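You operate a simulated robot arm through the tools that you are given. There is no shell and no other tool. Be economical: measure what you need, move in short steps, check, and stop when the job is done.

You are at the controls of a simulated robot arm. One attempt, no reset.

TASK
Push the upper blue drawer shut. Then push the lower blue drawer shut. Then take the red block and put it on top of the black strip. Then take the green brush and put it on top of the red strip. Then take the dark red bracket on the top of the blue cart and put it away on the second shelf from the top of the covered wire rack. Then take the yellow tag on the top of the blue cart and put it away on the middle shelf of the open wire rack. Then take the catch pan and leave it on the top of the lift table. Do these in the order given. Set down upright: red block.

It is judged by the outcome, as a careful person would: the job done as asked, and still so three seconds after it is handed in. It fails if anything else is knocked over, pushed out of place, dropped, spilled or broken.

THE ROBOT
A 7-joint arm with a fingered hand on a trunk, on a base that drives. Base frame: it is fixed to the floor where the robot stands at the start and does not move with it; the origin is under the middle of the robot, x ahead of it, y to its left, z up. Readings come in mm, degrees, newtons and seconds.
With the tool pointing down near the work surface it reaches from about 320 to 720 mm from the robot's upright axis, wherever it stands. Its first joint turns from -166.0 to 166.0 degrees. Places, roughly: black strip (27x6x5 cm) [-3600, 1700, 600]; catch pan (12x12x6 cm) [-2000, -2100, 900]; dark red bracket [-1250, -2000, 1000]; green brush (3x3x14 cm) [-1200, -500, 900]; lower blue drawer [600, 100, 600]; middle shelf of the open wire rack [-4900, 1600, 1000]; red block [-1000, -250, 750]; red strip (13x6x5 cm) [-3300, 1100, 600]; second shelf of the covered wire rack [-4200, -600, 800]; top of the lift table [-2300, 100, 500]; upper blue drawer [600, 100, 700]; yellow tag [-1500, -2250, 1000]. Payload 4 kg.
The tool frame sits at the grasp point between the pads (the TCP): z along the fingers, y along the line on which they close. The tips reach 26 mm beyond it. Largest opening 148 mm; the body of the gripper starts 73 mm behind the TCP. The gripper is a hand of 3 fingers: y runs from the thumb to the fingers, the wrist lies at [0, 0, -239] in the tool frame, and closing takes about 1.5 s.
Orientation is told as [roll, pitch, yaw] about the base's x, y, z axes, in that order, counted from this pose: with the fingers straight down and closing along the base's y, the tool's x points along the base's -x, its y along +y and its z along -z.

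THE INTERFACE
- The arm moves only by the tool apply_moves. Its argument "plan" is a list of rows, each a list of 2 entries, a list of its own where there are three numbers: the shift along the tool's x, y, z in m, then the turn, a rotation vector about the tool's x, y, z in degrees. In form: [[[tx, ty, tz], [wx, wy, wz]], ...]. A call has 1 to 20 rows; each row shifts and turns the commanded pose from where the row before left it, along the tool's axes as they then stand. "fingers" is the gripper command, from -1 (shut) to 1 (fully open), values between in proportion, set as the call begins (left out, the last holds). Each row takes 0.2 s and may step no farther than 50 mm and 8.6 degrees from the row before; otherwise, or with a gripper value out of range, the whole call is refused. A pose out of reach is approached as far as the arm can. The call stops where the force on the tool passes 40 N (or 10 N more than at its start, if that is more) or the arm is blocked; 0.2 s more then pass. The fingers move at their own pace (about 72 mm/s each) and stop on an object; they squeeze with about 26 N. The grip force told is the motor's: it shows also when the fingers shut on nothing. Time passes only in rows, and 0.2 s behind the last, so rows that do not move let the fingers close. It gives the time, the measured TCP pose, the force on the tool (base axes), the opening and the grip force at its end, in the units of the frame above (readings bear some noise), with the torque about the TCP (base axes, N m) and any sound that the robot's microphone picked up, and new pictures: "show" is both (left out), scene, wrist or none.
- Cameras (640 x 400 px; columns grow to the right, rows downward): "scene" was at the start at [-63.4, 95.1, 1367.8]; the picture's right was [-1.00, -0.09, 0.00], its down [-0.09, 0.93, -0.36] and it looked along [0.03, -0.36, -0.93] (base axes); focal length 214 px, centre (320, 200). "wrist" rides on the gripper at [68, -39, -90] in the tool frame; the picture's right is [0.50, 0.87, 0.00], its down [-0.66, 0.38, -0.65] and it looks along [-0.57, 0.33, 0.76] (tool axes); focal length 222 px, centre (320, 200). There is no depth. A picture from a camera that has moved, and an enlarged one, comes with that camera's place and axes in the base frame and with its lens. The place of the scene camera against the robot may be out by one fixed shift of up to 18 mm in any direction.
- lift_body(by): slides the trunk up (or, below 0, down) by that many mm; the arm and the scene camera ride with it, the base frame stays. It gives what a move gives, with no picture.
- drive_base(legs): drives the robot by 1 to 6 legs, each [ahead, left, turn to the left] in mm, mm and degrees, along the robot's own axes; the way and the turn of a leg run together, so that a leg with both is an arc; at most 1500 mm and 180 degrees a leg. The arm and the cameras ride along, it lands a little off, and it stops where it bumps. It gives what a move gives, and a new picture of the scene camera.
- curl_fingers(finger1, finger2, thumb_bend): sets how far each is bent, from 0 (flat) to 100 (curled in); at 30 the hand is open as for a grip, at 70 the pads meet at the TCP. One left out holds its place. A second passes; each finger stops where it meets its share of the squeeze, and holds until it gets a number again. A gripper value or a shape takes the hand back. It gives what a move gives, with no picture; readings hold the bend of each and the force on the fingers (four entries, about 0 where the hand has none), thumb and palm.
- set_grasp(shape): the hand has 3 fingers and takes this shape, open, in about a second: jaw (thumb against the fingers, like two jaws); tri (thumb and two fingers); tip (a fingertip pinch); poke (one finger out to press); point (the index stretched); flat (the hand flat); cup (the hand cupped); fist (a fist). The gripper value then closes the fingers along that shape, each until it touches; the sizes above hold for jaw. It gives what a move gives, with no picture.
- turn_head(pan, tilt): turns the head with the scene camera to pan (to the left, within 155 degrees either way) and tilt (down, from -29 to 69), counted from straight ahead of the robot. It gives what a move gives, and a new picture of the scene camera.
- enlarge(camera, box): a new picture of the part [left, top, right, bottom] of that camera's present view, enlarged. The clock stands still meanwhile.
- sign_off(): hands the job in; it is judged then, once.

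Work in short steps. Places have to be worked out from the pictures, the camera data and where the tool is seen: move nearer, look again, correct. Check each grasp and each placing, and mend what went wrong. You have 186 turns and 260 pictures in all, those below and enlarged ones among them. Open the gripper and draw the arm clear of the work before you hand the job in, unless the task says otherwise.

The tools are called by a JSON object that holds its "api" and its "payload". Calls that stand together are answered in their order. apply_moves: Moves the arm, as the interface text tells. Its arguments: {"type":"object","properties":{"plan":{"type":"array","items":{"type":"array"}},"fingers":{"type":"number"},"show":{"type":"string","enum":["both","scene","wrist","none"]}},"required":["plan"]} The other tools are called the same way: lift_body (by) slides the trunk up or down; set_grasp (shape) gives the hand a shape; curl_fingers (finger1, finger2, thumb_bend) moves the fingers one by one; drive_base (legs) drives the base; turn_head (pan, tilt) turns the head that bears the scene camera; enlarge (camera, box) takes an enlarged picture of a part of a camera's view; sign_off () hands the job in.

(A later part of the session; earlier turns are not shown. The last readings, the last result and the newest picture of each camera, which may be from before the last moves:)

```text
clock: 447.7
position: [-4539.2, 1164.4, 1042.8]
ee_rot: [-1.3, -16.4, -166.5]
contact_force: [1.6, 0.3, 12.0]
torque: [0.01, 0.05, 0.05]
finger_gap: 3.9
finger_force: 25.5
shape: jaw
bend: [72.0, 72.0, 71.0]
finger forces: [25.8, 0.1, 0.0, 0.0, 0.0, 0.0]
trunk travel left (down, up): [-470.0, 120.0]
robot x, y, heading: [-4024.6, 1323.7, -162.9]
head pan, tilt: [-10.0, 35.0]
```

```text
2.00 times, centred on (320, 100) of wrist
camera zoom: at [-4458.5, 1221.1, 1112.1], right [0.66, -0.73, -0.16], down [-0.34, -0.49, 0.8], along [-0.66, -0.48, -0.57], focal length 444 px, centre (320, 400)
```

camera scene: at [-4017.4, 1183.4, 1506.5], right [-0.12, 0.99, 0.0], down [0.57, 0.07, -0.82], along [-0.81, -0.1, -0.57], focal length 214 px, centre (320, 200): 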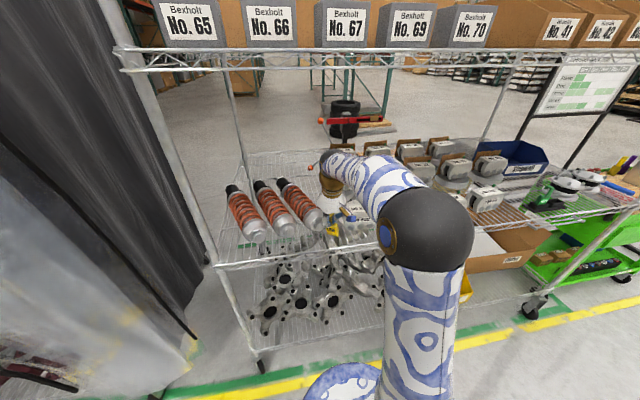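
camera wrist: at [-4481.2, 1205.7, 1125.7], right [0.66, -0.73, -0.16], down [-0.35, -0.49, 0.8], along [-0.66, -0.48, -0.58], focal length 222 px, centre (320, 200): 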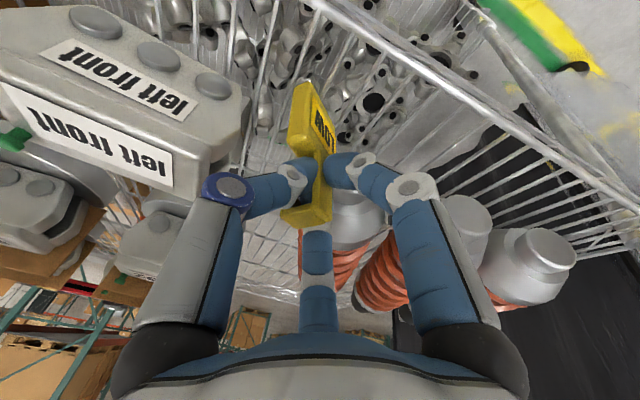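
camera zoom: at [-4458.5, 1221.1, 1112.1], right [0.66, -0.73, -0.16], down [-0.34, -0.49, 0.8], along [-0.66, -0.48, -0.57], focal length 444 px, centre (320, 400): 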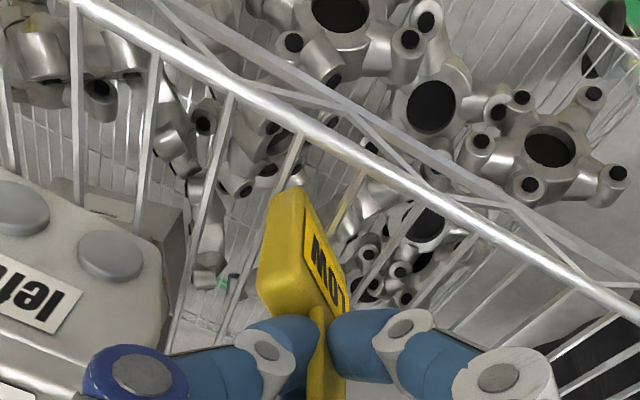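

The tag rests on the shelf wires (12 N) about 25–30 mm inside the rail. I relieve slightly and open a little.

{"api": "apply_moves", "payload": {"plan": [[[-0.0005, 0, -0.002], [0, 0, 0]], [[0, 0, 0], [0, 0, 0]], [[0, 0, 0], [0, 0, 0]], [[0, 0, 0], [0, 0, 0]]], "fingers": -0.6, "show": "none"}}

{"api": "enlarge", "payload": {"camera": "wrist", "box": [160, 50, 480, 250]}}

{"api": "enlarge", "payload": {"camera": "scene", "box": [290, 190, 386, 260]}}

```text
clock: 448.7
position: [-4538.6, 1164.9, 1044.3]
ee_rot: [-1.4, -16.2, -166.4]
contact_force: [0.4, 0.2, -0.6]
torque: [-0.01, 0.0, 0.0]
finger_gap: 29.3
finger_force: 0.0
shape: jaw
bend: [75.0, 75.0, 70.0]
finger forces: [0.0, 0.1, 0.1, 0.0, 0.1, 0.1]
trunk travel left (down, up): [-470.0, 120.0]
robot x, y, heading: [-4023.6, 1320.3, -163.1]
head pan, tilt: [-10.0, 35.0]
```

```text
2.00 times, centred on (320, 150) of wrist
camera zoom: at [-4459.1, 1221.5, 1112.4], right [0.66, -0.73, -0.16], down [-0.35, -0.49, 0.8], along [-0.66, -0.48, -0.58], focal length 444 px, centre (320, 300)
```

zoom: 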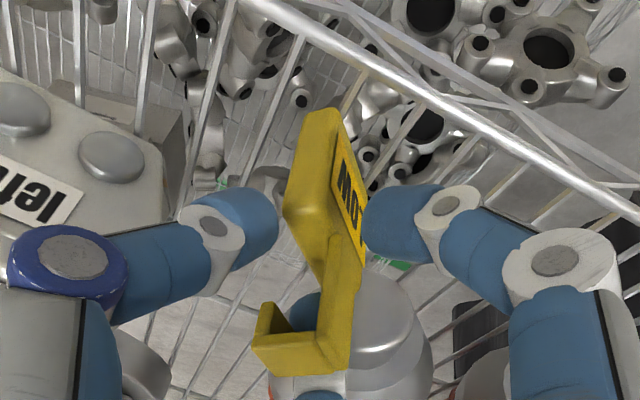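

```text
5.71 times, centred on (338, 225) of scene
camera zoom: at [-4019.1, 1182.3, 1506.5], right [-0.12, 0.99, 0.0], down [0.57, 0.07, -0.82], along [-0.81, -0.1, -0.57], focal length 1226 px, centre (217, 57)
```

zoom: 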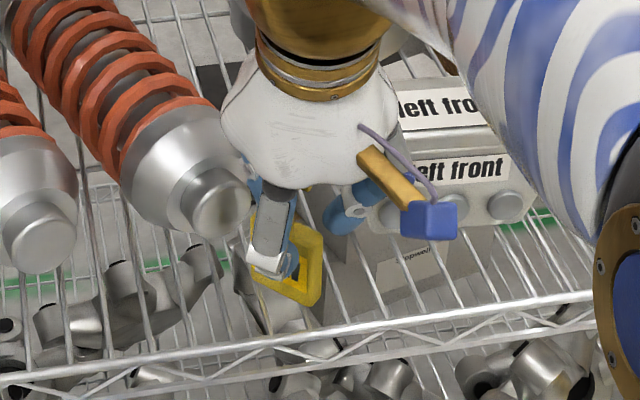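

The tag shifted as I opened. I zoom in further to see whether it stands or leans.

{"api": "enlarge", "payload": {"camera": "scene", "box": [318, 215, 358, 250]}}

{"api": "enlarge", "payload": {"camera": "wrist", "box": [270, 80, 370, 260]}}

```text
11.43 times, centred on (338, 232) of scene
camera zoom: at [-4019.1, 1182.3, 1506.5], right [-0.12, 0.99, 0.0], down [0.57, 0.07, -0.82], along [-0.81, -0.1, -0.57], focal length 2451 px, centre (114, -171)
```

zoom: 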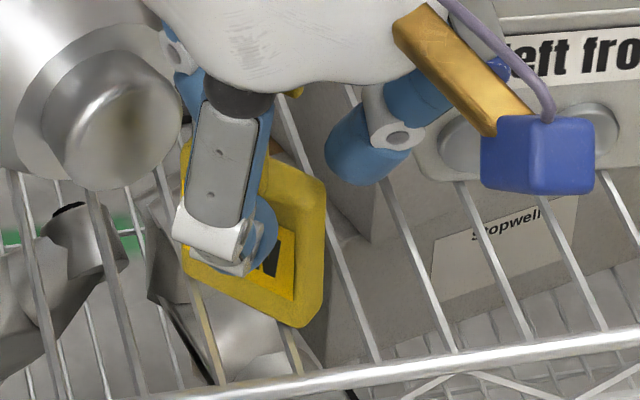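

```text
2.22 times, centred on (320, 170) of wrist
camera zoom: at [-4459.1, 1221.5, 1112.4], right [0.66, -0.73, -0.16], down [-0.35, -0.49, 0.8], along [-0.66, -0.48, -0.58], focal length 494 px, centre (320, 267)
```

zoom: 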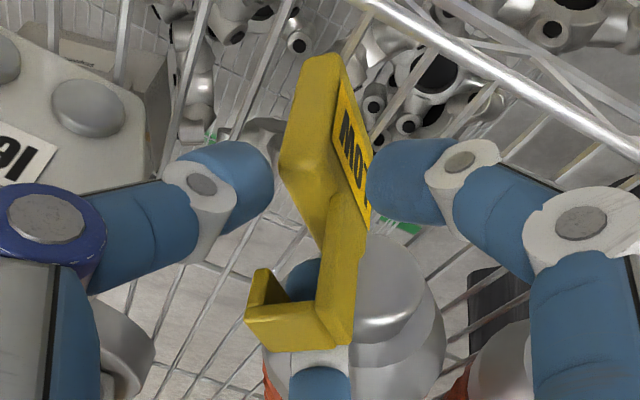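

The tag stands vertical, but finger2's tip is under the hook plate. I open only finger2 so it slides out before lifting.

{"api": "curl_fingers", "payload": {"finger2": 58}}

{"api": "enlarge", "payload": {"camera": "wrist", "box": [220, 60, 420, 260]}}

```text
clock: 449.7
position: [-4538.4, 1163.9, 1044.3]
ee_rot: [-1.3, -16.2, -166.5]
contact_force: [0.7, 0.0, -0.2]
torque: [0.01, -0.05, 0.01]
finger_gap: 23.9
finger_force: 0.0
shape: fingers
bend: [75.0, 57.0, 70.0]
finger forces: [0.0, 0.0, 0.1, 0.0, 0.0, 0.0]
trunk travel left (down, up): [-470.0, 120.0]
robot x, y, heading: [-4023.9, 1318.0, -162.9]
head pan, tilt: [-10.0, 35.0]
```

```text
2.00 times, centred on (320, 160) of wrist
camera zoom: at [-4459.1, 1221.5, 1112.5], right [0.66, -0.73, -0.16], down [-0.35, -0.49, 0.8], along [-0.66, -0.48, -0.58], focal length 444 px, centre (320, 280)
```

zoom: 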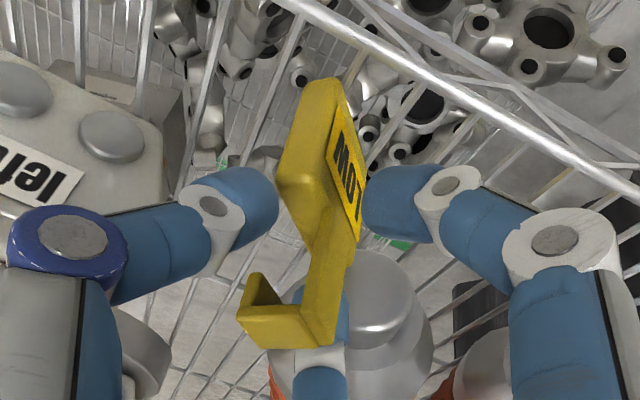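

Finger2 needs to open more.

{"api": "curl_fingers", "payload": {"finger2": 42}}

{"api": "enlarge", "payload": {"camera": "wrist", "box": [220, 60, 420, 260]}}

{"api": "enlarge", "payload": {"camera": "scene", "box": [300, 200, 370, 250]}}

```text
clock: 450.7
position: [-4537.4, 1165.8, 1045.4]
ee_rot: [-1.4, -16.1, -166.5]
contact_force: [9.9, 9.3, 2.6]
torque: [-0.15, 0.13, 0.0]
finger_gap: 23.9
finger_force: 6.7
shape: fingers
bend: [75.0, 51.0, 70.0]
finger forces: [0.0, 13.4, 0.1, 0.1, 0.1, 0.1]
trunk travel left (down, up): [-470.0, 120.0]
robot x, y, heading: [-4021.2, 1317.8, -162.7]
head pan, tilt: [-10.0, 35.0]
```

```text
2.00 times, centred on (320, 160) of wrist
camera zoom: at [-4457.8, 1222.7, 1113.2], right [0.66, -0.73, -0.16], down [-0.35, -0.49, 0.8], along [-0.66, -0.48, -0.58], focal length 444 px, centre (320, 280)
```

zoom: 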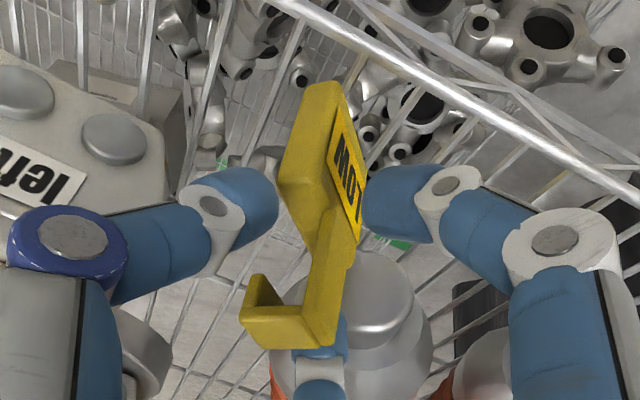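

```text
8.00 times, centred on (335, 225) of scene
camera zoom: at [-4017.3, 1183.8, 1506.6], right [-0.12, 0.99, 0.0], down [0.57, 0.07, -0.82], along [-0.81, -0.1, -0.57], focal length 1716 px, centre (200, 0)
```

zoom: 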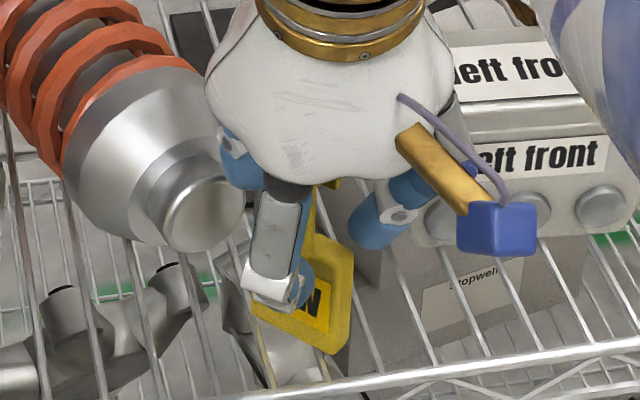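

Finger2 is blocked by the strut's cap. I regrip the tag, lift it slightly, move 25 mm right so finger2 has the gap, and set it down again.

{"api": "curl_fingers", "payload": {"finger2": 60}}

{"api": "apply_moves", "payload": {"plan": [[[0, 0, 0], [0, 0, 0]], [[0, 0, 0], [0, 0, 0]], [[0, 0, 0], [0, 0, 0]], [[0, 0, 0], [0, 0, 0]], [[0, 0, 0], [0, 0, 0]], [[0, 0, 0], [0, 0, 0]]], "fingers": -1, "show": "none"}}

{"api": "enlarge", "payload": {"camera": "wrist", "box": [220, 60, 420, 260]}}

{"api": "enlarge", "payload": {"camera": "scene", "box": [290, 190, 386, 260]}}

```text
clock: 451.7
position: [-4539.6, 1164.3, 1044.1]
ee_rot: [-1.5, -16.2, -166.4]
contact_force: [-0.6, 1.1, -0.1]
torque: [0.0, -0.04, -0.02]
finger_gap: 24.0
finger_force: 0.1
shape: fingers
bend: [75.0, 60.0, 70.0]
finger forces: [0.0, 0.1, 0.1, 0.0, 0.1, 0.1]
trunk travel left (down, up): [-470.0, 120.0]
robot x, y, heading: [-4024.0, 1318.3, -162.9]
head pan, tilt: [-10.0, 35.0]
```

```text
clock: 453.1
position: [-4539.6, 1164.4, 1042.8]
ee_rot: [-1.4, -16.1, -166.5]
contact_force: [0.1, 1.2, -0.1]
torque: [0.01, 0.01, -0.01]
finger_gap: 5.0
finger_force: 25.8
shape: jaw
bend: [73.0, 70.0, 69.0]
finger forces: [20.9, 0.0, 0.0, 0.0, 0.0, 0.1]
trunk travel left (down, up): [-470.0, 120.0]
robot x, y, heading: [-4024.1, 1321.2, -162.8]
head pan, tilt: [-10.0, 35.0]
```

```text
2.00 times, centred on (320, 160) of wrist
camera zoom: at [-4459.1, 1221.5, 1112.5], right [0.66, -0.73, -0.16], down [-0.35, -0.49, 0.8], along [-0.66, -0.48, -0.58], focal length 444 px, centre (320, 280)
```

zoom: 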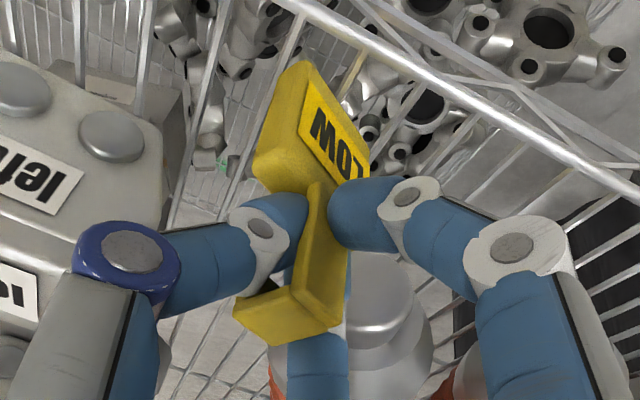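

```text
5.71 times, centred on (338, 225) of scene
camera zoom: at [-4019.1, 1182.3, 1506.5], right [-0.12, 0.99, 0.0], down [0.57, 0.07, -0.82], along [-0.81, -0.1, -0.57], focal length 1226 px, centre (217, 57)
```

zoom: 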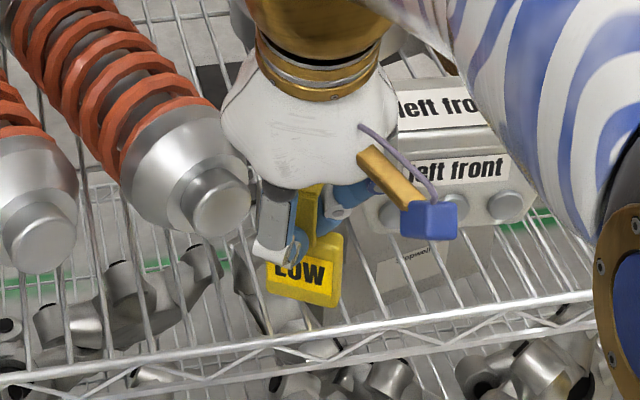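

Regripped. I lift 12 mm, shift right 28 mm, and lower again.

{"api": "apply_moves", "payload": {"plan": [[[-0.0033, 0, -0.0115], [0, 0, 0]], [[0, -0.014, 0], [0, 0, 0]], [[0, -0.014, 0], [0, 0, 0]], [[0.0022, 0, 0.0077], [0, 0, 0]]], "show": "none"}}

{"api": "enlarge", "payload": {"camera": "scene", "box": [290, 190, 386, 260]}}

{"api": "enlarge", "payload": {"camera": "wrist", "box": [200, 0, 440, 240]}}

```text
clock: 454.1
position: [-4546.1, 1191.7, 1048.7]
ee_rot: [-1.5, -16.1, -166.5]
contact_force: [0.6, -0.2, -0.7]
torque: [0.01, -0.01, 0.01]
finger_gap: 4.9
finger_force: 25.8
shape: jaw
bend: [73.0, 70.0, 69.0]
finger forces: [21.1, 0.0, 0.0, 0.1, 0.1, 0.1]
trunk travel left (down, up): [-470.0, 120.0]
robot x, y, heading: [-4024.5, 1323.6, -163.0]
head pan, tilt: [-10.0, 35.0]
```

```text
5.71 times, centred on (338, 225) of scene
camera zoom: at [-4019.1, 1182.4, 1506.5], right [-0.12, 0.99, 0.0], down [0.57, 0.07, -0.82], along [-0.81, -0.1, -0.57], focal length 1226 px, centre (217, 57)
```

zoom: 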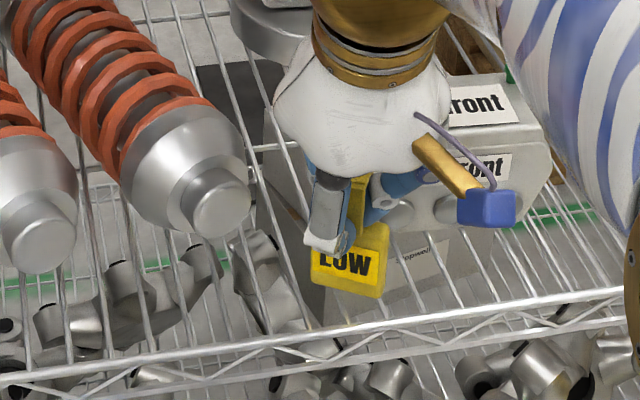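

```text
1.67 times, centred on (320, 120) of wrist
camera zoom: at [-4465.8, 1248.0, 1117.1], right [0.66, -0.73, -0.16], down [-0.35, -0.49, 0.8], along [-0.66, -0.48, -0.58], focal length 370 px, centre (320, 333)
```

zoom: 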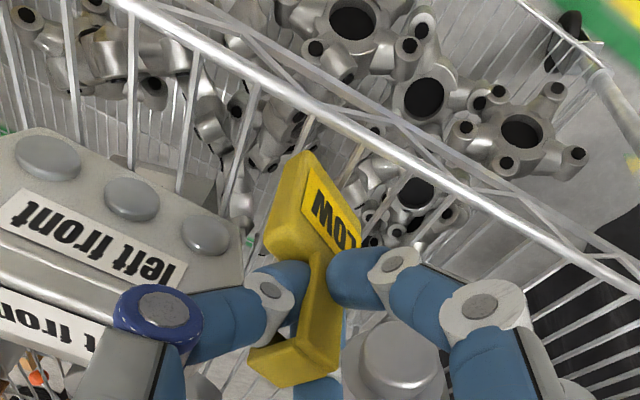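

Good clearance now. I lower to contact.

{"api": "apply_moves", "payload": {"plan": [[[0.0011, 0, 0.0038], [0, 0, 0]], [[0.0005, 0, 0.002], [0, 0, 0]]], "show": "none"}}

```text
clock: 454.7
position: [-4546.4, 1190.6, 1042.9]
ee_rot: [-1.3, -16.1, -166.5]
contact_force: [0.1, -0.5, 0.3]
torque: [-0.03, 0.0, -0.01]
finger_gap: 4.8
finger_force: 25.8
shape: jaw
bend: [73.0, 70.0, 69.0]
finger forces: [21.3, 0.0, 0.0, 0.1, 0.0, 0.1]
trunk travel left (down, up): [-470.0, 120.0]
robot x, y, heading: [-4024.0, 1320.9, -162.6]
head pan, tilt: [-10.0, 35.0]
```

{"api": "apply_moves", "payload": {"plan": [[[0.0008, 0, 0.0029], [0, 0, 0]]], "show": "none"}}

{"api": "apply_moves", "payload": {"plan": [[[0.0005, 0, 0.002], [0, 0, 0]]], "show": "none"}}

```text
clock: 455.1
position: [-4545.2, 1190.8, 1042.2]
ee_rot: [-1.4, -16.5, -166.5]
contact_force: [-1.2, -1.6, 23.0]
torque: [-0.08, 0.14, 0.03]
finger_gap: 4.9
finger_force: 26.0
shape: jaw
bend: [74.0, 70.0, 71.0]
finger forces: [22.5, 0.0, 0.0, 0.0, 0.0, 0.0]
trunk travel left (down, up): [-470.0, 120.0]
robot x, y, heading: [-4022.2, 1322.2, -163.0]
head pan, tilt: [-10.0, 35.0]
```

```text
clock: 455.6
position: [-4546.6, 1191.4, 1041.9]
ee_rot: [-1.5, -16.9, -166.5]
contact_force: [0.8, 0.5, 18.5]
torque: [-0.02, -0.02, -0.02]
finger_gap: 5.2
finger_force: 25.9
shape: jaw
bend: [74.0, 70.0, 71.0]
finger forces: [24.0, 0.1, 0.0, 0.0, 0.0, 0.1]
trunk travel left (down, up): [-470.0, 120.0]
robot x, y, heading: [-4025.5, 1317.9, -163.2]
head pan, tilt: [-10.0, 35.0]
stopped in row 1: the force on the tool passed its limit at 41 N (the readings are from after the stop); the commanded pose is now the measured one
```

Firm contact. I ease up 1.5 mm, then open finger2 first while the stem is still held.

{"api": "apply_moves", "payload": {"plan": [[[-0.0004, 0, -0.0015], [0, 0, 0]]], "show": "none"}}

{"api": "curl_fingers", "payload": {"finger2": 40}}

{"api": "enlarge", "payload": {"camera": "wrist", "box": [220, 60, 420, 260]}}

```text
clock: 456.0
position: [-4547.1, 1190.9, 1040.9]
ee_rot: [-1.5, -16.5, -166.4]
contact_force: [-0.1, 0.4, 11.8]
torque: [-0.03, 0.03, -0.01]
finger_gap: 5.5
finger_force: 25.9
shape: jaw
bend: [74.0, 70.0, 71.0]
finger forces: [23.7, 0.1, 0.1, 0.1, 0.1, 0.0]
trunk travel left (down, up): [-470.0, 120.0]
robot x, y, heading: [-4023.6, 1319.8, -162.9]
head pan, tilt: [-10.0, 35.0]
```

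```text
clock: 457.0
position: [-4547.6, 1191.3, 1041.4]
ee_rot: [-1.3, -16.6, -166.4]
contact_force: [5.0, 3.5, -1.1]
torque: [0.04, -0.09, 0.0]
finger_gap: 0.1
finger_force: 31.9
shape: fingers
bend: [74.0, 46.0, 71.0]
finger forces: [23.7, 5.8, 0.0, 0.0, 35.4, 0.1]
trunk travel left (down, up): [-470.0, 120.0]
robot x, y, heading: [-4026.4, 1318.3, -163.0]
head pan, tilt: [-10.0, 35.0]
```

```text
2.00 times, centred on (320, 160) of wrist
camera zoom: at [-4466.7, 1248.3, 1109.2], right [0.66, -0.73, -0.16], down [-0.34, -0.49, 0.8], along [-0.67, -0.48, -0.57], focal length 444 px, centre (320, 280)
```

zoom: 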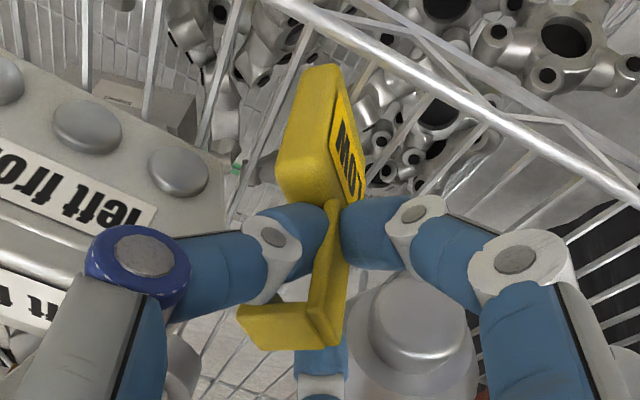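

Finger2 is clear of the hook. Now I open finger1 to free the stem.

{"api": "curl_fingers", "payload": {"finger1": 66, "finger2": 47}}

{"api": "enlarge", "payload": {"camera": "wrist", "box": [220, 60, 420, 260]}}

{"api": "enlarge", "payload": {"camera": "scene", "box": [300, 200, 380, 260]}}

```text
clock: 458.0
position: [-4547.8, 1191.0, 1041.3]
ee_rot: [-1.5, -16.5, -166.4]
contact_force: [-0.9, -0.2, -0.4]
torque: [0.02, -0.01, 0.04]
finger_gap: 9.7
finger_force: 0.9
shape: fingers
bend: [65.0, 47.0, 84.0]
finger forces: [0.3, 0.0, 0.0, 0.1, 1.3, 0.0]
trunk travel left (down, up): [-470.0, 120.0]
robot x, y, heading: [-4026.0, 1320.7, -163.1]
head pan, tilt: [-10.0, 35.0]
```

```text
2.00 times, centred on (320, 160) of wrist
camera zoom: at [-4467.2, 1247.8, 1109.1], right [0.66, -0.73, -0.16], down [-0.34, -0.49, 0.8], along [-0.67, -0.48, -0.57], focal length 444 px, centre (320, 280)
```

zoom: 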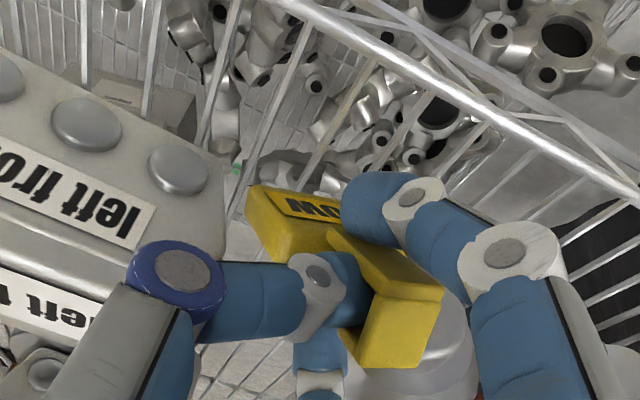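

```text
6.67 times, centred on (340, 230) of scene
camera zoom: at [-4019.1, 1182.3, 1506.5], right [-0.12, 0.99, 0.0], down [0.57, 0.07, -0.82], along [-0.81, -0.1, -0.57], focal length 1430 px, centre (187, 0)
```

zoom: 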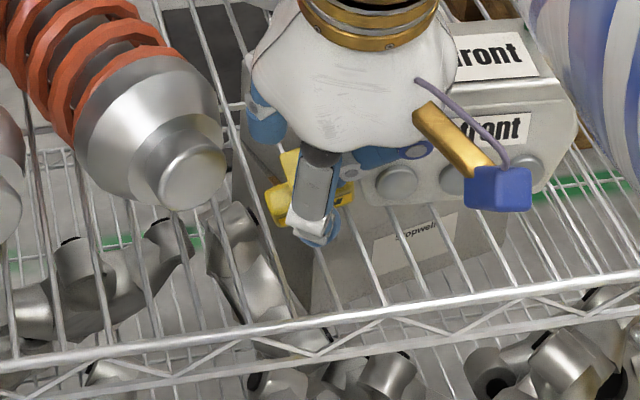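

The thumb kept pressing and turned the tag. I open the thumb and finger1 and look again.

{"api": "curl_fingers", "payload": {"finger1": 56, "thumb_bend": 62}}

{"api": "enlarge", "payload": {"camera": "wrist", "box": [220, 60, 420, 260]}}

{"api": "enlarge", "payload": {"camera": "scene", "box": [320, 205, 370, 245]}}

```text
clock: 459.0
position: [-4547.4, 1190.1, 1040.8]
ee_rot: [-1.4, -16.5, -166.4]
contact_force: [-0.3, -0.5, 7.1]
torque: [-0.09, 0.17, 0.0]
finger_gap: 28.4
finger_force: 12.9
shape: fingers
bend: [56.0, 47.0, 64.0]
finger forces: [0.0, 0.0, 0.1, 0.0, 27.4, 0.0]
trunk travel left (down, up): [-470.0, 120.0]
robot x, y, heading: [-4023.1, 1317.7, -162.7]
head pan, tilt: [-10.0, 35.0]
```

```text
2.00 times, centred on (320, 160) of wrist
camera zoom: at [-4466.8, 1247.9, 1109.5], right [0.66, -0.73, -0.16], down [-0.34, -0.49, 0.8], along [-0.67, -0.48, -0.57], focal length 444 px, centre (320, 280)
```

zoom: 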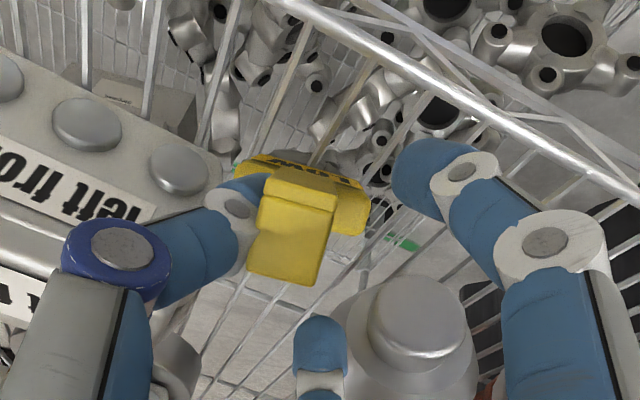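

```text
10.00 times, centred on (345, 225) of scene
camera zoom: at [-4018.4, 1182.5, 1506.5], right [-0.12, 0.99, 0.0], down [0.57, 0.07, -0.82], along [-0.81, -0.1, -0.57], focal length 2145 px, centre (70, -50)
```

zoom: 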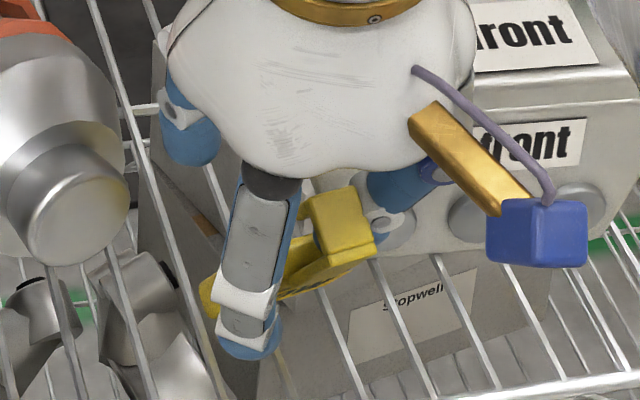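

The tag has tipped somewhat and the thumb tip is pressing down on the shelf. I raise 8 mm and look.

{"api": "apply_moves", "payload": {"plan": [[[-0.0011, 0, -0.0038], [0, 0, 0]], [[-0.0011, 0, -0.0038], [0, 0, 0]]], "show": "none"}}

{"api": "enlarge", "payload": {"camera": "wrist", "box": [220, 60, 420, 260]}}

```text
clock: 459.6
position: [-4547.1, 1191.5, 1049.5]
ee_rot: [-1.4, -16.4, -166.4]
contact_force: [0.2, 0.4, 0.4]
torque: [-0.02, 0.01, 0.03]
finger_gap: 32.6
finger_force: 2.1
shape: fingers
bend: [56.0, 47.0, 62.0]
finger forces: [0.1, 0.1, 0.0, 0.1, 4.3, 0.0]
trunk travel left (down, up): [-470.0, 120.0]
robot x, y, heading: [-4023.2, 1325.4, -162.8]
head pan, tilt: [-10.0, 35.0]
```

```text
2.00 times, centred on (320, 160) of wrist
camera zoom: at [-4466.7, 1247.5, 1116.8], right [0.66, -0.73, -0.16], down [-0.34, -0.49, 0.8], along [-0.67, -0.48, -0.57], focal length 444 px, centre (320, 280)
```

zoom: 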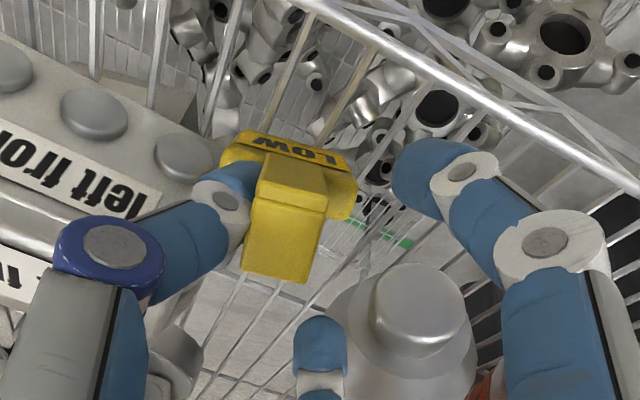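

The tag is leaning toward the robot against the thumb. I close the hand again now to keep it from falling.

{"api": "apply_moves", "payload": {"plan": [[[0, 0, 0], [0, 0, 0]], [[0, 0, 0], [0, 0, 0]], [[0, 0, 0], [0, 0, 0]], [[0, 0, 0], [0, 0, 0]], [[0, 0, 0], [0, 0, 0]], [[0, 0, 0], [0, 0, 0]]], "fingers": -1, "show": "none"}}

{"api": "enlarge", "payload": {"camera": "wrist", "box": [220, 60, 420, 260]}}

{"api": "enlarge", "payload": {"camera": "scene", "box": [310, 195, 380, 250]}}

```text
clock: 461.0
position: [-4547.2, 1191.0, 1049.1]
ee_rot: [-1.4, -16.5, -166.4]
contact_force: [-0.1, 0.1, -1.0]
torque: [-0.01, -0.04, 0.02]
finger_gap: 0.2
finger_force: 26.4
shape: jaw
bend: [70.0, 81.0, 62.0]
finger forces: [10.9, 0.1, 0.1, 0.1, 14.8, 0.0]
trunk travel left (down, up): [-470.0, 120.0]
robot x, y, heading: [-4025.0, 1318.1, -163.0]
head pan, tilt: [-10.0, 35.0]
```

```text
2.00 times, centred on (320, 160) of wrist
camera zoom: at [-4466.9, 1247.5, 1116.9], right [0.66, -0.73, -0.16], down [-0.34, -0.49, 0.8], along [-0.67, -0.48, -0.57], focal length 444 px, centre (320, 280)
```

zoom: 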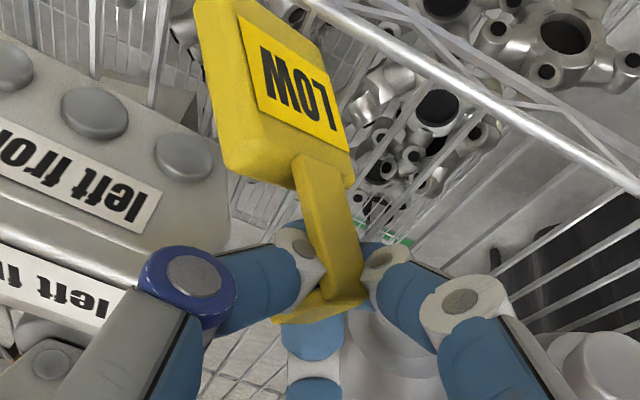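

```text
7.27 times, centred on (345, 222) of scene
camera zoom: at [-4019.1, 1182.3, 1506.5], right [-0.12, 0.99, 0.0], down [0.57, 0.07, -0.82], along [-0.81, -0.1, -0.57], focal length 1560 px, centre (138, 36)
```

zoom: 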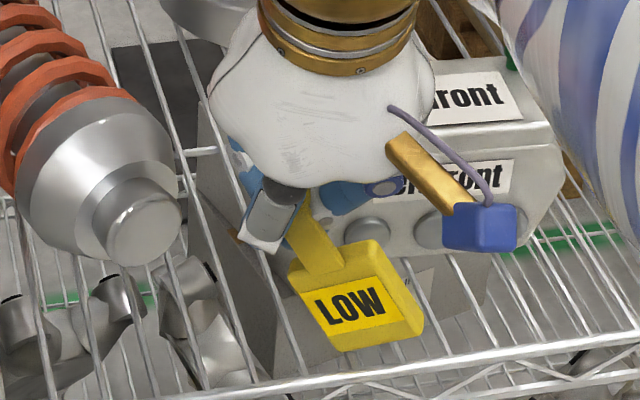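

The tag is gripped by the stem, hanging nearly vertical but tilted ~20° sideways (bottom to the right). I raise a little and roll the hand −20° to level it.

{"api": "apply_moves", "payload": {"plan": [[[-0.004, 0, -0.0144], [0, 0, 0]], [[0, 0, 0], [-7, 0, 0]], [[0, 0, 0], [-7, 0, 0]], [[0, 0, 0], [-6, 0, 0]]], "show": "none"}}

{"api": "enlarge", "payload": {"camera": "scene", "box": [310, 195, 380, 250]}}

{"api": "enlarge", "payload": {"camera": "wrist", "box": [160, 20, 480, 220]}}

```text
clock: 462.0
position: [-4546.6, 1189.8, 1063.2]
ee_rot: [18.7, -16.4, -166.4]
contact_force: [0.5, 0.6, 0.1]
torque: [0.0, -0.02, 0.04]
finger_gap: 0.0
finger_force: 25.9
shape: jaw
bend: [70.0, 81.0, 62.0]
finger forces: [10.8, 0.1, 0.0, 0.1, 15.3, 0.1]
trunk travel left (down, up): [-470.0, 120.0]
robot x, y, heading: [-4030.1, 1320.5, -162.7]
head pan, tilt: [-10.0, 35.0]
```

```text
7.27 times, centred on (345, 222) of scene
camera zoom: at [-4019.2, 1182.4, 1506.5], right [-0.12, 0.99, 0.0], down [0.57, 0.07, -0.82], along [-0.81, -0.1, -0.57], focal length 1560 px, centre (138, 36)
```

zoom: 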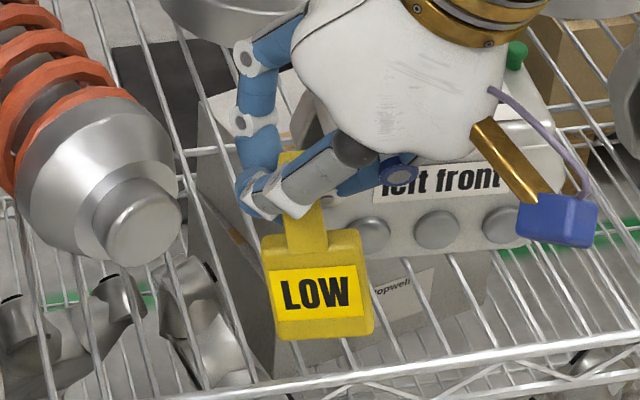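

```text
2.00 times, centred on (320, 120) of wrist
camera zoom: at [-4478.4, 1274.2, 1114.5], right [0.74, -0.67, 0.12], down [-0.37, -0.24, 0.9], along [-0.57, -0.71, -0.43], focal length 444 px, centre (320, 360)
```

zoom: 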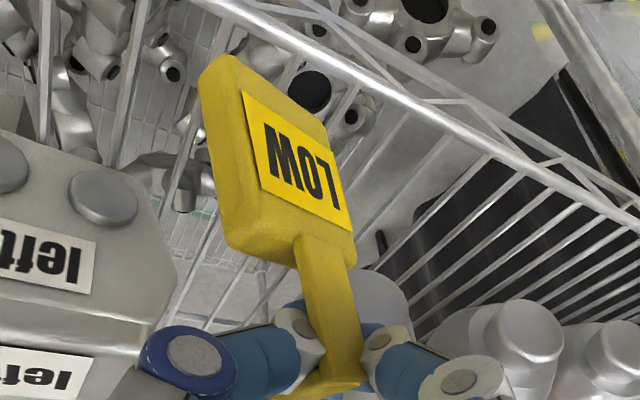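

About 10° of lean remains. I roll −10° more.

{"api": "apply_moves", "payload": {"plan": [[[0, 0, 0], [-5.5, 0, 0]], [[0, 0, 0], [-5.5, 0, 0]]], "show": "none"}}

{"api": "enlarge", "payload": {"camera": "scene", "box": [310, 195, 380, 250]}}

{"api": "enlarge", "payload": {"camera": "wrist", "box": [160, 20, 480, 220]}}

```text
clock: 462.6
position: [-4547.8, 1191.2, 1064.3]
ee_rot: [29.8, -16.6, -166.4]
contact_force: [0.0, -0.6, -0.7]
torque: [0.0, 0.01, -0.03]
finger_gap: 0.1
finger_force: 26.1
shape: jaw
bend: [70.0, 81.0, 62.0]
finger forces: [10.9, 0.0, 0.1, 0.0, 15.6, 0.0]
trunk travel left (down, up): [-470.0, 120.0]
robot x, y, heading: [-4023.4, 1318.8, -162.9]
head pan, tilt: [-10.0, 35.0]
```

```text
7.27 times, centred on (345, 222) of scene
camera zoom: at [-4019.2, 1182.5, 1506.5], right [-0.12, 0.99, 0.0], down [0.57, 0.07, -0.82], along [-0.81, -0.1, -0.57], focal length 1560 px, centre (138, 36)
```

zoom: 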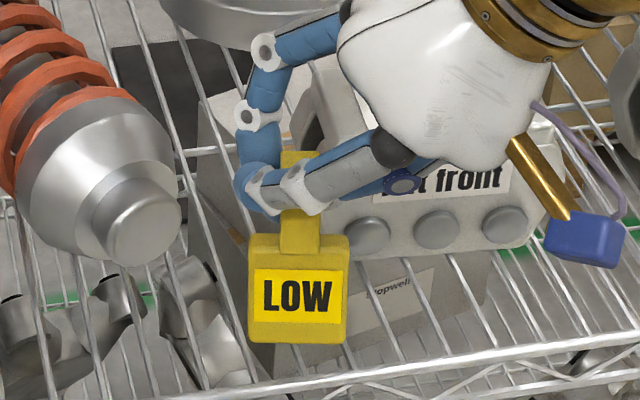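

```text
2.00 times, centred on (320, 120) of wrist
camera zoom: at [-4485.4, 1286.3, 1101.2], right [0.76, -0.59, 0.27], down [-0.4, -0.1, 0.91], along [-0.51, -0.8, -0.31], focal length 444 px, centre (320, 360)
```

zoom: 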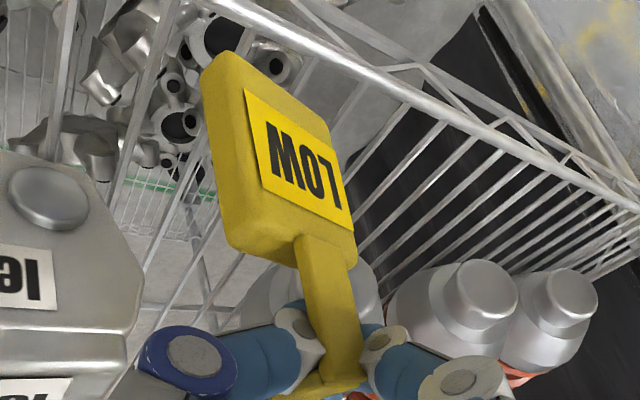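

The tag is now vertical. I shift slightly left/back for clearance and lower in small vertical steps.

{"api": "apply_moves", "payload": {"plan": [[[0.0081, 0.0076, 0.0018], [0, 0, 0]], [[0.0022, -0.004, 0.0066], [0, 0, 0]]], "show": "none"}}

{"api": "apply_moves", "payload": {"plan": [[[0.0011, -0.002, 0.0033], [0, 0, 0]]], "show": "none"}}

{"api": "enlarge", "payload": {"camera": "scene", "box": [310, 195, 380, 250]}}

```text
clock: 463.2
position: [-4535.6, 1184.4, 1054.9]
ee_rot: [29.6, -16.5, -166.4]
contact_force: [-0.4, 0.1, -0.7]
torque: [0.0, 0.0, -0.02]
finger_gap: 0.1
finger_force: 26.2
shape: jaw
bend: [70.0, 81.0, 62.0]
finger forces: [10.9, 0.1, 0.0, 0.1, 15.7, 0.1]
trunk travel left (down, up): [-470.0, 120.0]
robot x, y, heading: [-4025.1, 1317.9, -162.9]
head pan, tilt: [-10.0, 35.0]
```

```text
clock: 463.6
position: [-4536.0, 1185.4, 1050.7]
ee_rot: [29.5, -16.5, -166.4]
contact_force: [0.1, -0.2, -0.8]
torque: [-0.06, 0.0, -0.01]
finger_gap: 0.1
finger_force: 26.0
shape: jaw
bend: [70.0, 81.0, 62.0]
finger forces: [10.9, 0.0, 0.1, 0.0, 15.8, 0.0]
trunk travel left (down, up): [-470.0, 120.0]
robot x, y, heading: [-4026.6, 1321.8, -163.1]
head pan, tilt: [-10.0, 35.0]
```

```text
7.27 times, centred on (345, 222) of scene
camera zoom: at [-4019.0, 1182.3, 1506.5], right [-0.12, 0.99, 0.0], down [0.57, 0.07, -0.82], along [-0.81, -0.1, -0.57], focal length 1560 px, centre (138, 36)
```

zoom: 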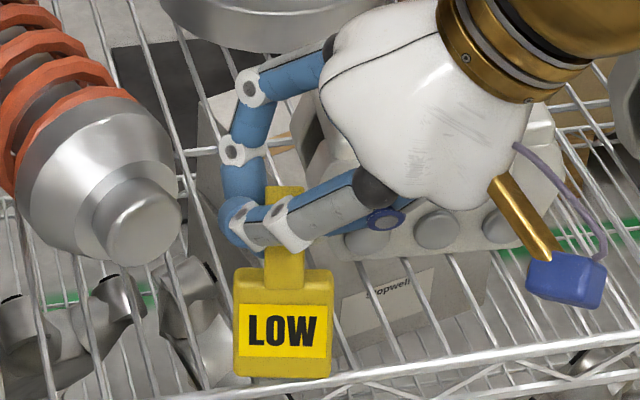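

The tag is too close to the front rail. I move 28 mm deeper first.

{"api": "apply_moves", "payload": {"plan": [[[-0.0011, 0.002, -0.0033], [0, 0, 0]], [[-0.0134, -0.0013, 0.0037], [0, 0, 0]], [[-0.0134, -0.0013, 0.0037], [0, 0, 0]]], "show": "none"}}

{"api": "enlarge", "payload": {"camera": "scene", "box": [310, 195, 380, 250]}}

{"api": "enlarge", "payload": {"camera": "wrist", "box": [0, 0, 640, 400]}}

```text
clock: 464.4
position: [-4565.4, 1176.7, 1054.7]
ee_rot: [29.7, -16.5, -166.4]
contact_force: [0.8, 0.4, -0.1]
torque: [0.01, 0.0, -0.02]
finger_gap: 0.0
finger_force: 25.7
shape: jaw
bend: [70.0, 81.0, 62.0]
finger forces: [10.9, 0.0, 0.1, 0.0, 15.7, 0.0]
trunk travel left (down, up): [-470.0, 120.0]
robot x, y, heading: [-4026.0, 1320.4, -162.9]
head pan, tilt: [-10.0, 35.0]
```

```text
7.27 times, centred on (345, 222) of scene
camera zoom: at [-4019.3, 1182.3, 1506.5], right [-0.12, 0.99, 0.0], down [0.57, 0.07, -0.82], along [-0.81, -0.1, -0.57], focal length 1560 px, centre (138, 36)
```

zoom: 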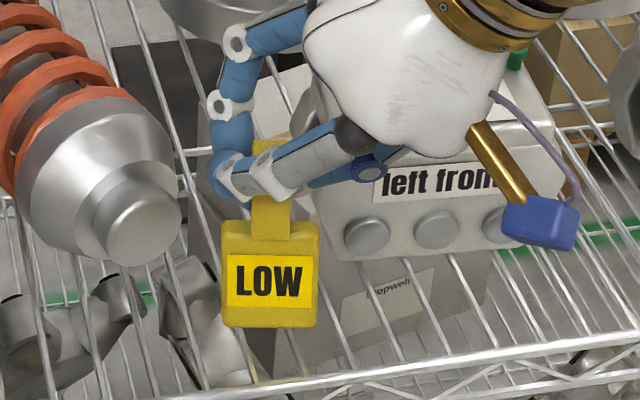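

```text
1.00 times, centred on (320, 200) of wrist (not enlarged: the box is as wide or as high as the picture)
camera zoom: at [-4503.5, 1272.5, 1091.9], right [0.76, -0.59, 0.27], down [-0.4, -0.1, 0.91], along [-0.51, -0.8, -0.32], focal length 222 px, centre (320, 200)
```

zoom: 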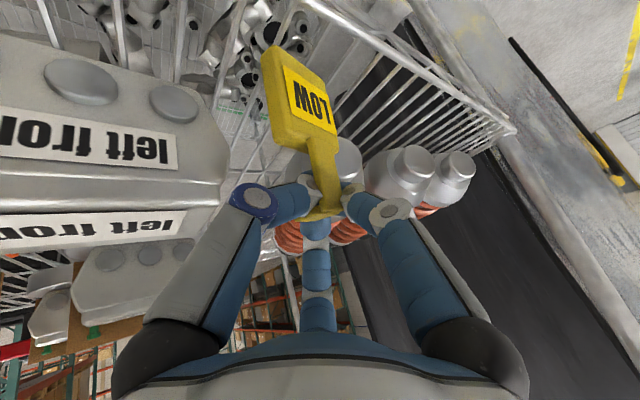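

Good spot, well inside the rail. I lower to contact in small steps.

{"api": "apply_moves", "payload": {"plan": [[[0.0014, -0.0025, 0.0041], [0, 0, 0]], [[0.0008, -0.0015, 0.0025], [0, 0, 0]]], "show": "none"}}

{"api": "apply_moves", "payload": {"plan": [[[0.0008, -0.0015, 0.0025], [0, 0, 0]]], "show": "none"}}

{"api": "apply_moves", "payload": {"plan": [[[0.0008, -0.0015, 0.0025], [0, 0, 0]]], "show": "none"}}

```text
clock: 465.0
position: [-4564.3, 1178.3, 1046.6]
ee_rot: [29.5, -16.6, -166.5]
contact_force: [-0.2, -0.2, 1.4]
torque: [0.0, 0.0, -0.04]
finger_gap: 0.0
finger_force: 25.2
shape: jaw
bend: [70.0, 81.0, 62.0]
finger forces: [11.2, 0.0, 0.0, 0.0, 15.7, 0.0]
trunk travel left (down, up): [-470.0, 120.0]
robot x, y, heading: [-4023.1, 1317.6, -163.0]
head pan, tilt: [-10.0, 35.0]
```

```text
clock: 465.4
position: [-4564.3, 1179.2, 1045.5]
ee_rot: [29.5, -16.6, -166.5]
contact_force: [-0.3, 1.8, 10.9]
torque: [-0.02, 0.05, 0.0]
finger_gap: 0.1
finger_force: 26.0
shape: jaw
bend: [70.0, 81.0, 62.0]
finger forces: [12.3, 0.0, 0.0, 0.1, 15.9, 0.0]
trunk travel left (down, up): [-470.0, 120.0]
robot x, y, heading: [-4021.0, 1320.2, -163.0]
head pan, tilt: [-10.0, 35.0]
```

```text
clock: 465.8
position: [-4563.5, 1179.2, 1042.2]
ee_rot: [29.6, -16.7, -166.5]
contact_force: [-1.8, 3.6, 14.3]
torque: [0.01, 0.09, 0.01]
finger_gap: 0.0
finger_force: 26.2
shape: jaw
bend: [70.0, 81.0, 63.0]
finger forces: [12.5, 0.0, 0.1, 0.0, 16.7, 0.0]
trunk travel left (down, up): [-470.0, 120.0]
robot x, y, heading: [-4024.5, 1320.7, -162.8]
head pan, tilt: [-10.0, 35.0]
```

{"api": "enlarge", "payload": {"camera": "scene", "box": [310, 195, 380, 250]}}

{"api": "enlarge", "payload": {"camera": "wrist", "box": [220, 40, 420, 260]}}

```text
7.27 times, centred on (345, 222) of scene
camera zoom: at [-4018.3, 1183.1, 1506.7], right [-0.12, 0.99, 0.0], down [0.57, 0.07, -0.82], along [-0.81, -0.1, -0.57], focal length 1560 px, centre (138, 36)
```

zoom: 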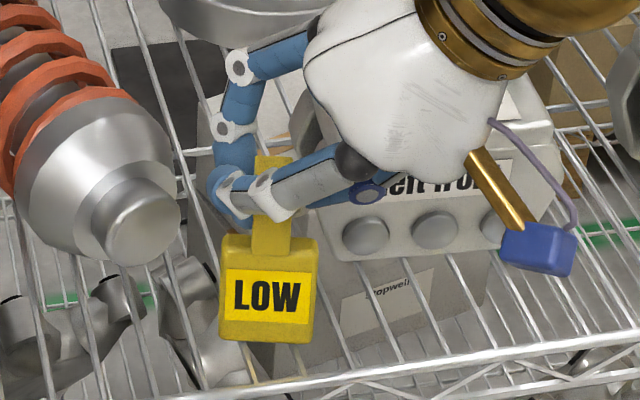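

```text
1.82 times, centred on (320, 150) of wrist
camera zoom: at [-4502.0, 1274.1, 1079.3], right [0.76, -0.59, 0.27], down [-0.4, -0.1, 0.91], along [-0.51, -0.8, -0.31], focal length 404 px, centre (320, 291)
```

zoom: 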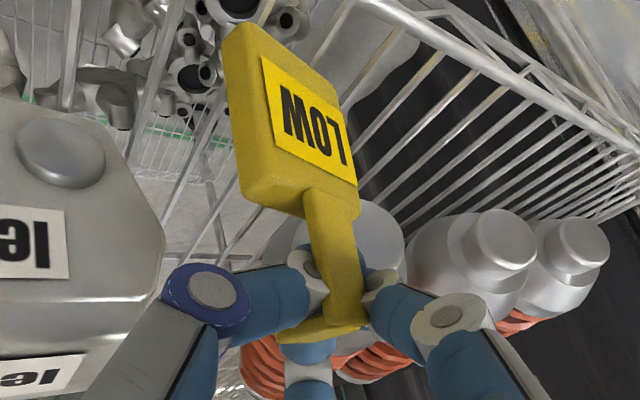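

The tag stands vertical with bottom contact, and finger2 is above the hook now. I release by opening moderately.

{"api": "apply_moves", "payload": {"plan": [[[0, 0, 0], [0, 0, 0]], [[0, 0, 0], [0, 0, 0]], [[0, 0, 0], [0, 0, 0]]], "fingers": -0.55, "show": "none"}}

{"api": "enlarge", "payload": {"camera": "scene", "box": [310, 195, 380, 250]}}

{"api": "enlarge", "payload": {"camera": "wrist", "box": [220, 40, 420, 260]}}

```text
clock: 466.6
position: [-4564.2, 1176.8, 1040.9]
ee_rot: [29.6, -16.4, -166.5]
contact_force: [0.1, -0.3, 0.3]
torque: [0.01, -0.01, -0.02]
finger_gap: 33.0
finger_force: 0.2
shape: jaw
bend: [76.0, 76.0, 70.0]
finger forces: [0.1, 0.0, 0.0, 0.2, 0.0, 0.0]
trunk travel left (down, up): [-470.0, 120.0]
robot x, y, heading: [-4025.3, 1319.4, -163.0]
head pan, tilt: [-10.0, 35.0]
```

```text
7.27 times, centred on (345, 222) of scene
camera zoom: at [-4019.1, 1182.4, 1506.4], right [-0.12, 0.99, 0.0], down [0.57, 0.07, -0.82], along [-0.81, -0.1, -0.57], focal length 1560 px, centre (138, 36)
```

zoom: 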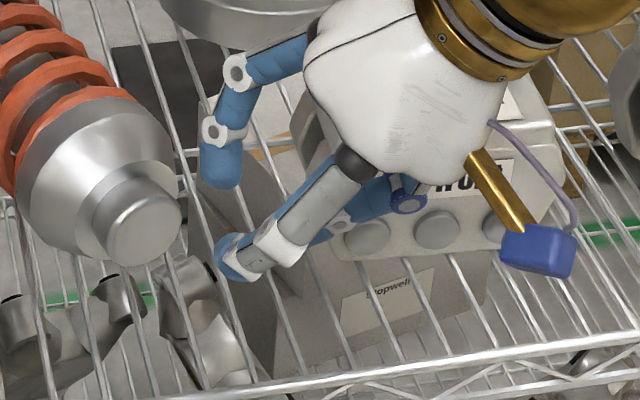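

```text
1.82 times, centred on (320, 150) of wrist
camera zoom: at [-4502.2, 1273.5, 1078.2], right [0.76, -0.59, 0.27], down [-0.4, -0.1, 0.91], along [-0.51, -0.8, -0.32], focal length 404 px, centre (320, 291)
```

zoom: 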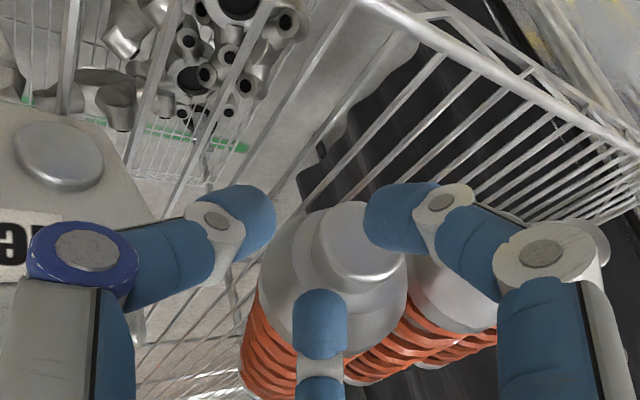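

The tag is no longer in view — it may have fallen. I look around for it.

{"api": "enlarge", "payload": {"camera": "scene", "box": [220, 180, 420, 400]}}

{"api": "enlarge", "payload": {"camera": "wrist", "box": [0, 0, 640, 400]}}

```text
1.82 times, centred on (320, 290) of scene
camera zoom: at [-4019.1, 1182.4, 1506.4], right [-0.12, 0.99, 0.0], down [0.57, 0.07, -0.82], along [-0.81, -0.1, -0.57], focal length 390 px, centre (320, 36)
```

zoom: 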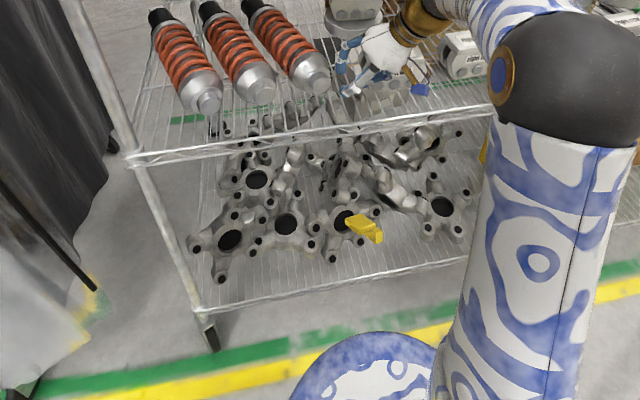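

```text
1.00 times, centred on (320, 200) of wrist (not enlarged: the box is as wide or as high as the picture)
camera zoom: at [-4502.2, 1273.5, 1078.2], right [0.76, -0.59, 0.27], down [-0.4, -0.1, 0.91], along [-0.51, -0.8, -0.32], focal length 222 px, centre (320, 200)
```

zoom: 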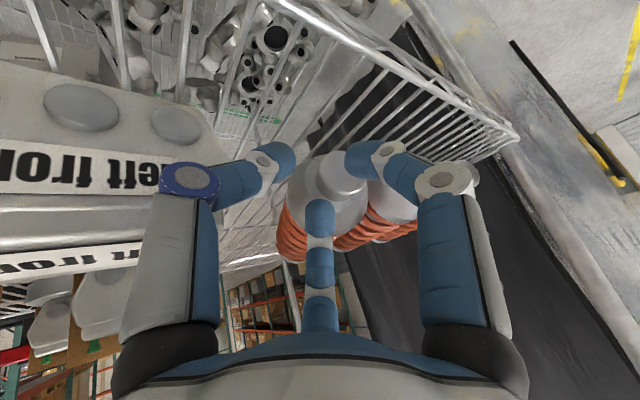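

The tag dropped onto the lower shelf's front area. I take one close zoom of it to plan a recovery (pictures are getting scarce).

{"api": "enlarge", "payload": {"camera": "scene", "box": [312, 280, 376, 324]}}

```text
9.09 times, centred on (344, 302) of scene
camera zoom: at [-4019.1, 1182.4, 1506.4], right [-0.12, 0.99, 0.0], down [0.57, 0.07, -0.82], along [-0.81, -0.1, -0.57], focal length 1950 px, centre (102, -727)
```

zoom: 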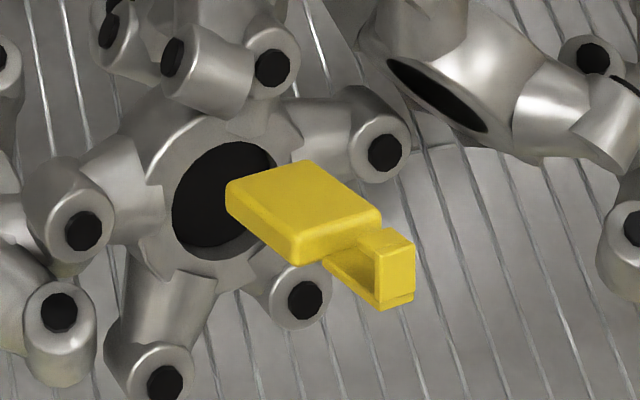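

The tag lies flat on a casting of the lower shelf at about (-4648,1223, z≈410). I withdraw, restore the tool to vertical with the thumb forward, and open.

{"api": "apply_moves", "payload": {"plan": [[[-0.0042, 0.0074, -0.0123], [0, 0, 0]], [[0.0359, 0.0035, -0.0101], [0, 0, 0]], [[0.0359, 0.0035, -0.0101], [0, 0, 0]], [[0.0359, 0.0035, -0.0101], [0, 0, 0]], [[0.0359, 0.0035, -0.0101], [0, 0, 0]], [[0, 0, 0], [7.7, 0, 0]], [[0, 0, 0], [7.7, 0, 0]], [[0, 0, 0], [7.7, 0, 0]], [[0, 0, 0], [7.7, 0, 0]], [[0, 0, 0], [0, 8.2, 0]], [[0, 0, 0], [0, 8.2, 0]], [[0, 0, 0], [0, 0, -8.15]], [[0, 0, 0], [0, 0, -8.15]], [[0, 0, 0], [0, 0, -8.15]], [[0, 0, 0], [0, 0, -8.15]], [[0, 0, 0], [0, 0, -8.15]], [[0, 0, 0], [0, 0, -8.15]], [[0, 0, 0], [0, 0, -8.15]]], "show": "none"}}

{"api": "lift_body", "payload": {"by": -465}}

```text
clock: 470.4
position: [-4421.2, 1219.7, 1055.6]
ee_rot: [-0.7, 0.9, -109.7]
contact_force: [0.0, 0.0, 0.5]
torque: [0.02, 0.02, -0.03]
finger_gap: 33.2
finger_force: 0.1
shape: jaw
bend: [76.0, 76.0, 70.0]
finger forces: [0.1, 0.1, 0.1, 0.1, 0.0, 0.1]
trunk travel left (down, up): [-470.0, 120.0]
robot x, y, heading: [-4026.7, 1323.2, -162.9]
head pan, tilt: [-10.0, 35.0]
```

```text
refused: -465 is not a number from -400 to 400
```

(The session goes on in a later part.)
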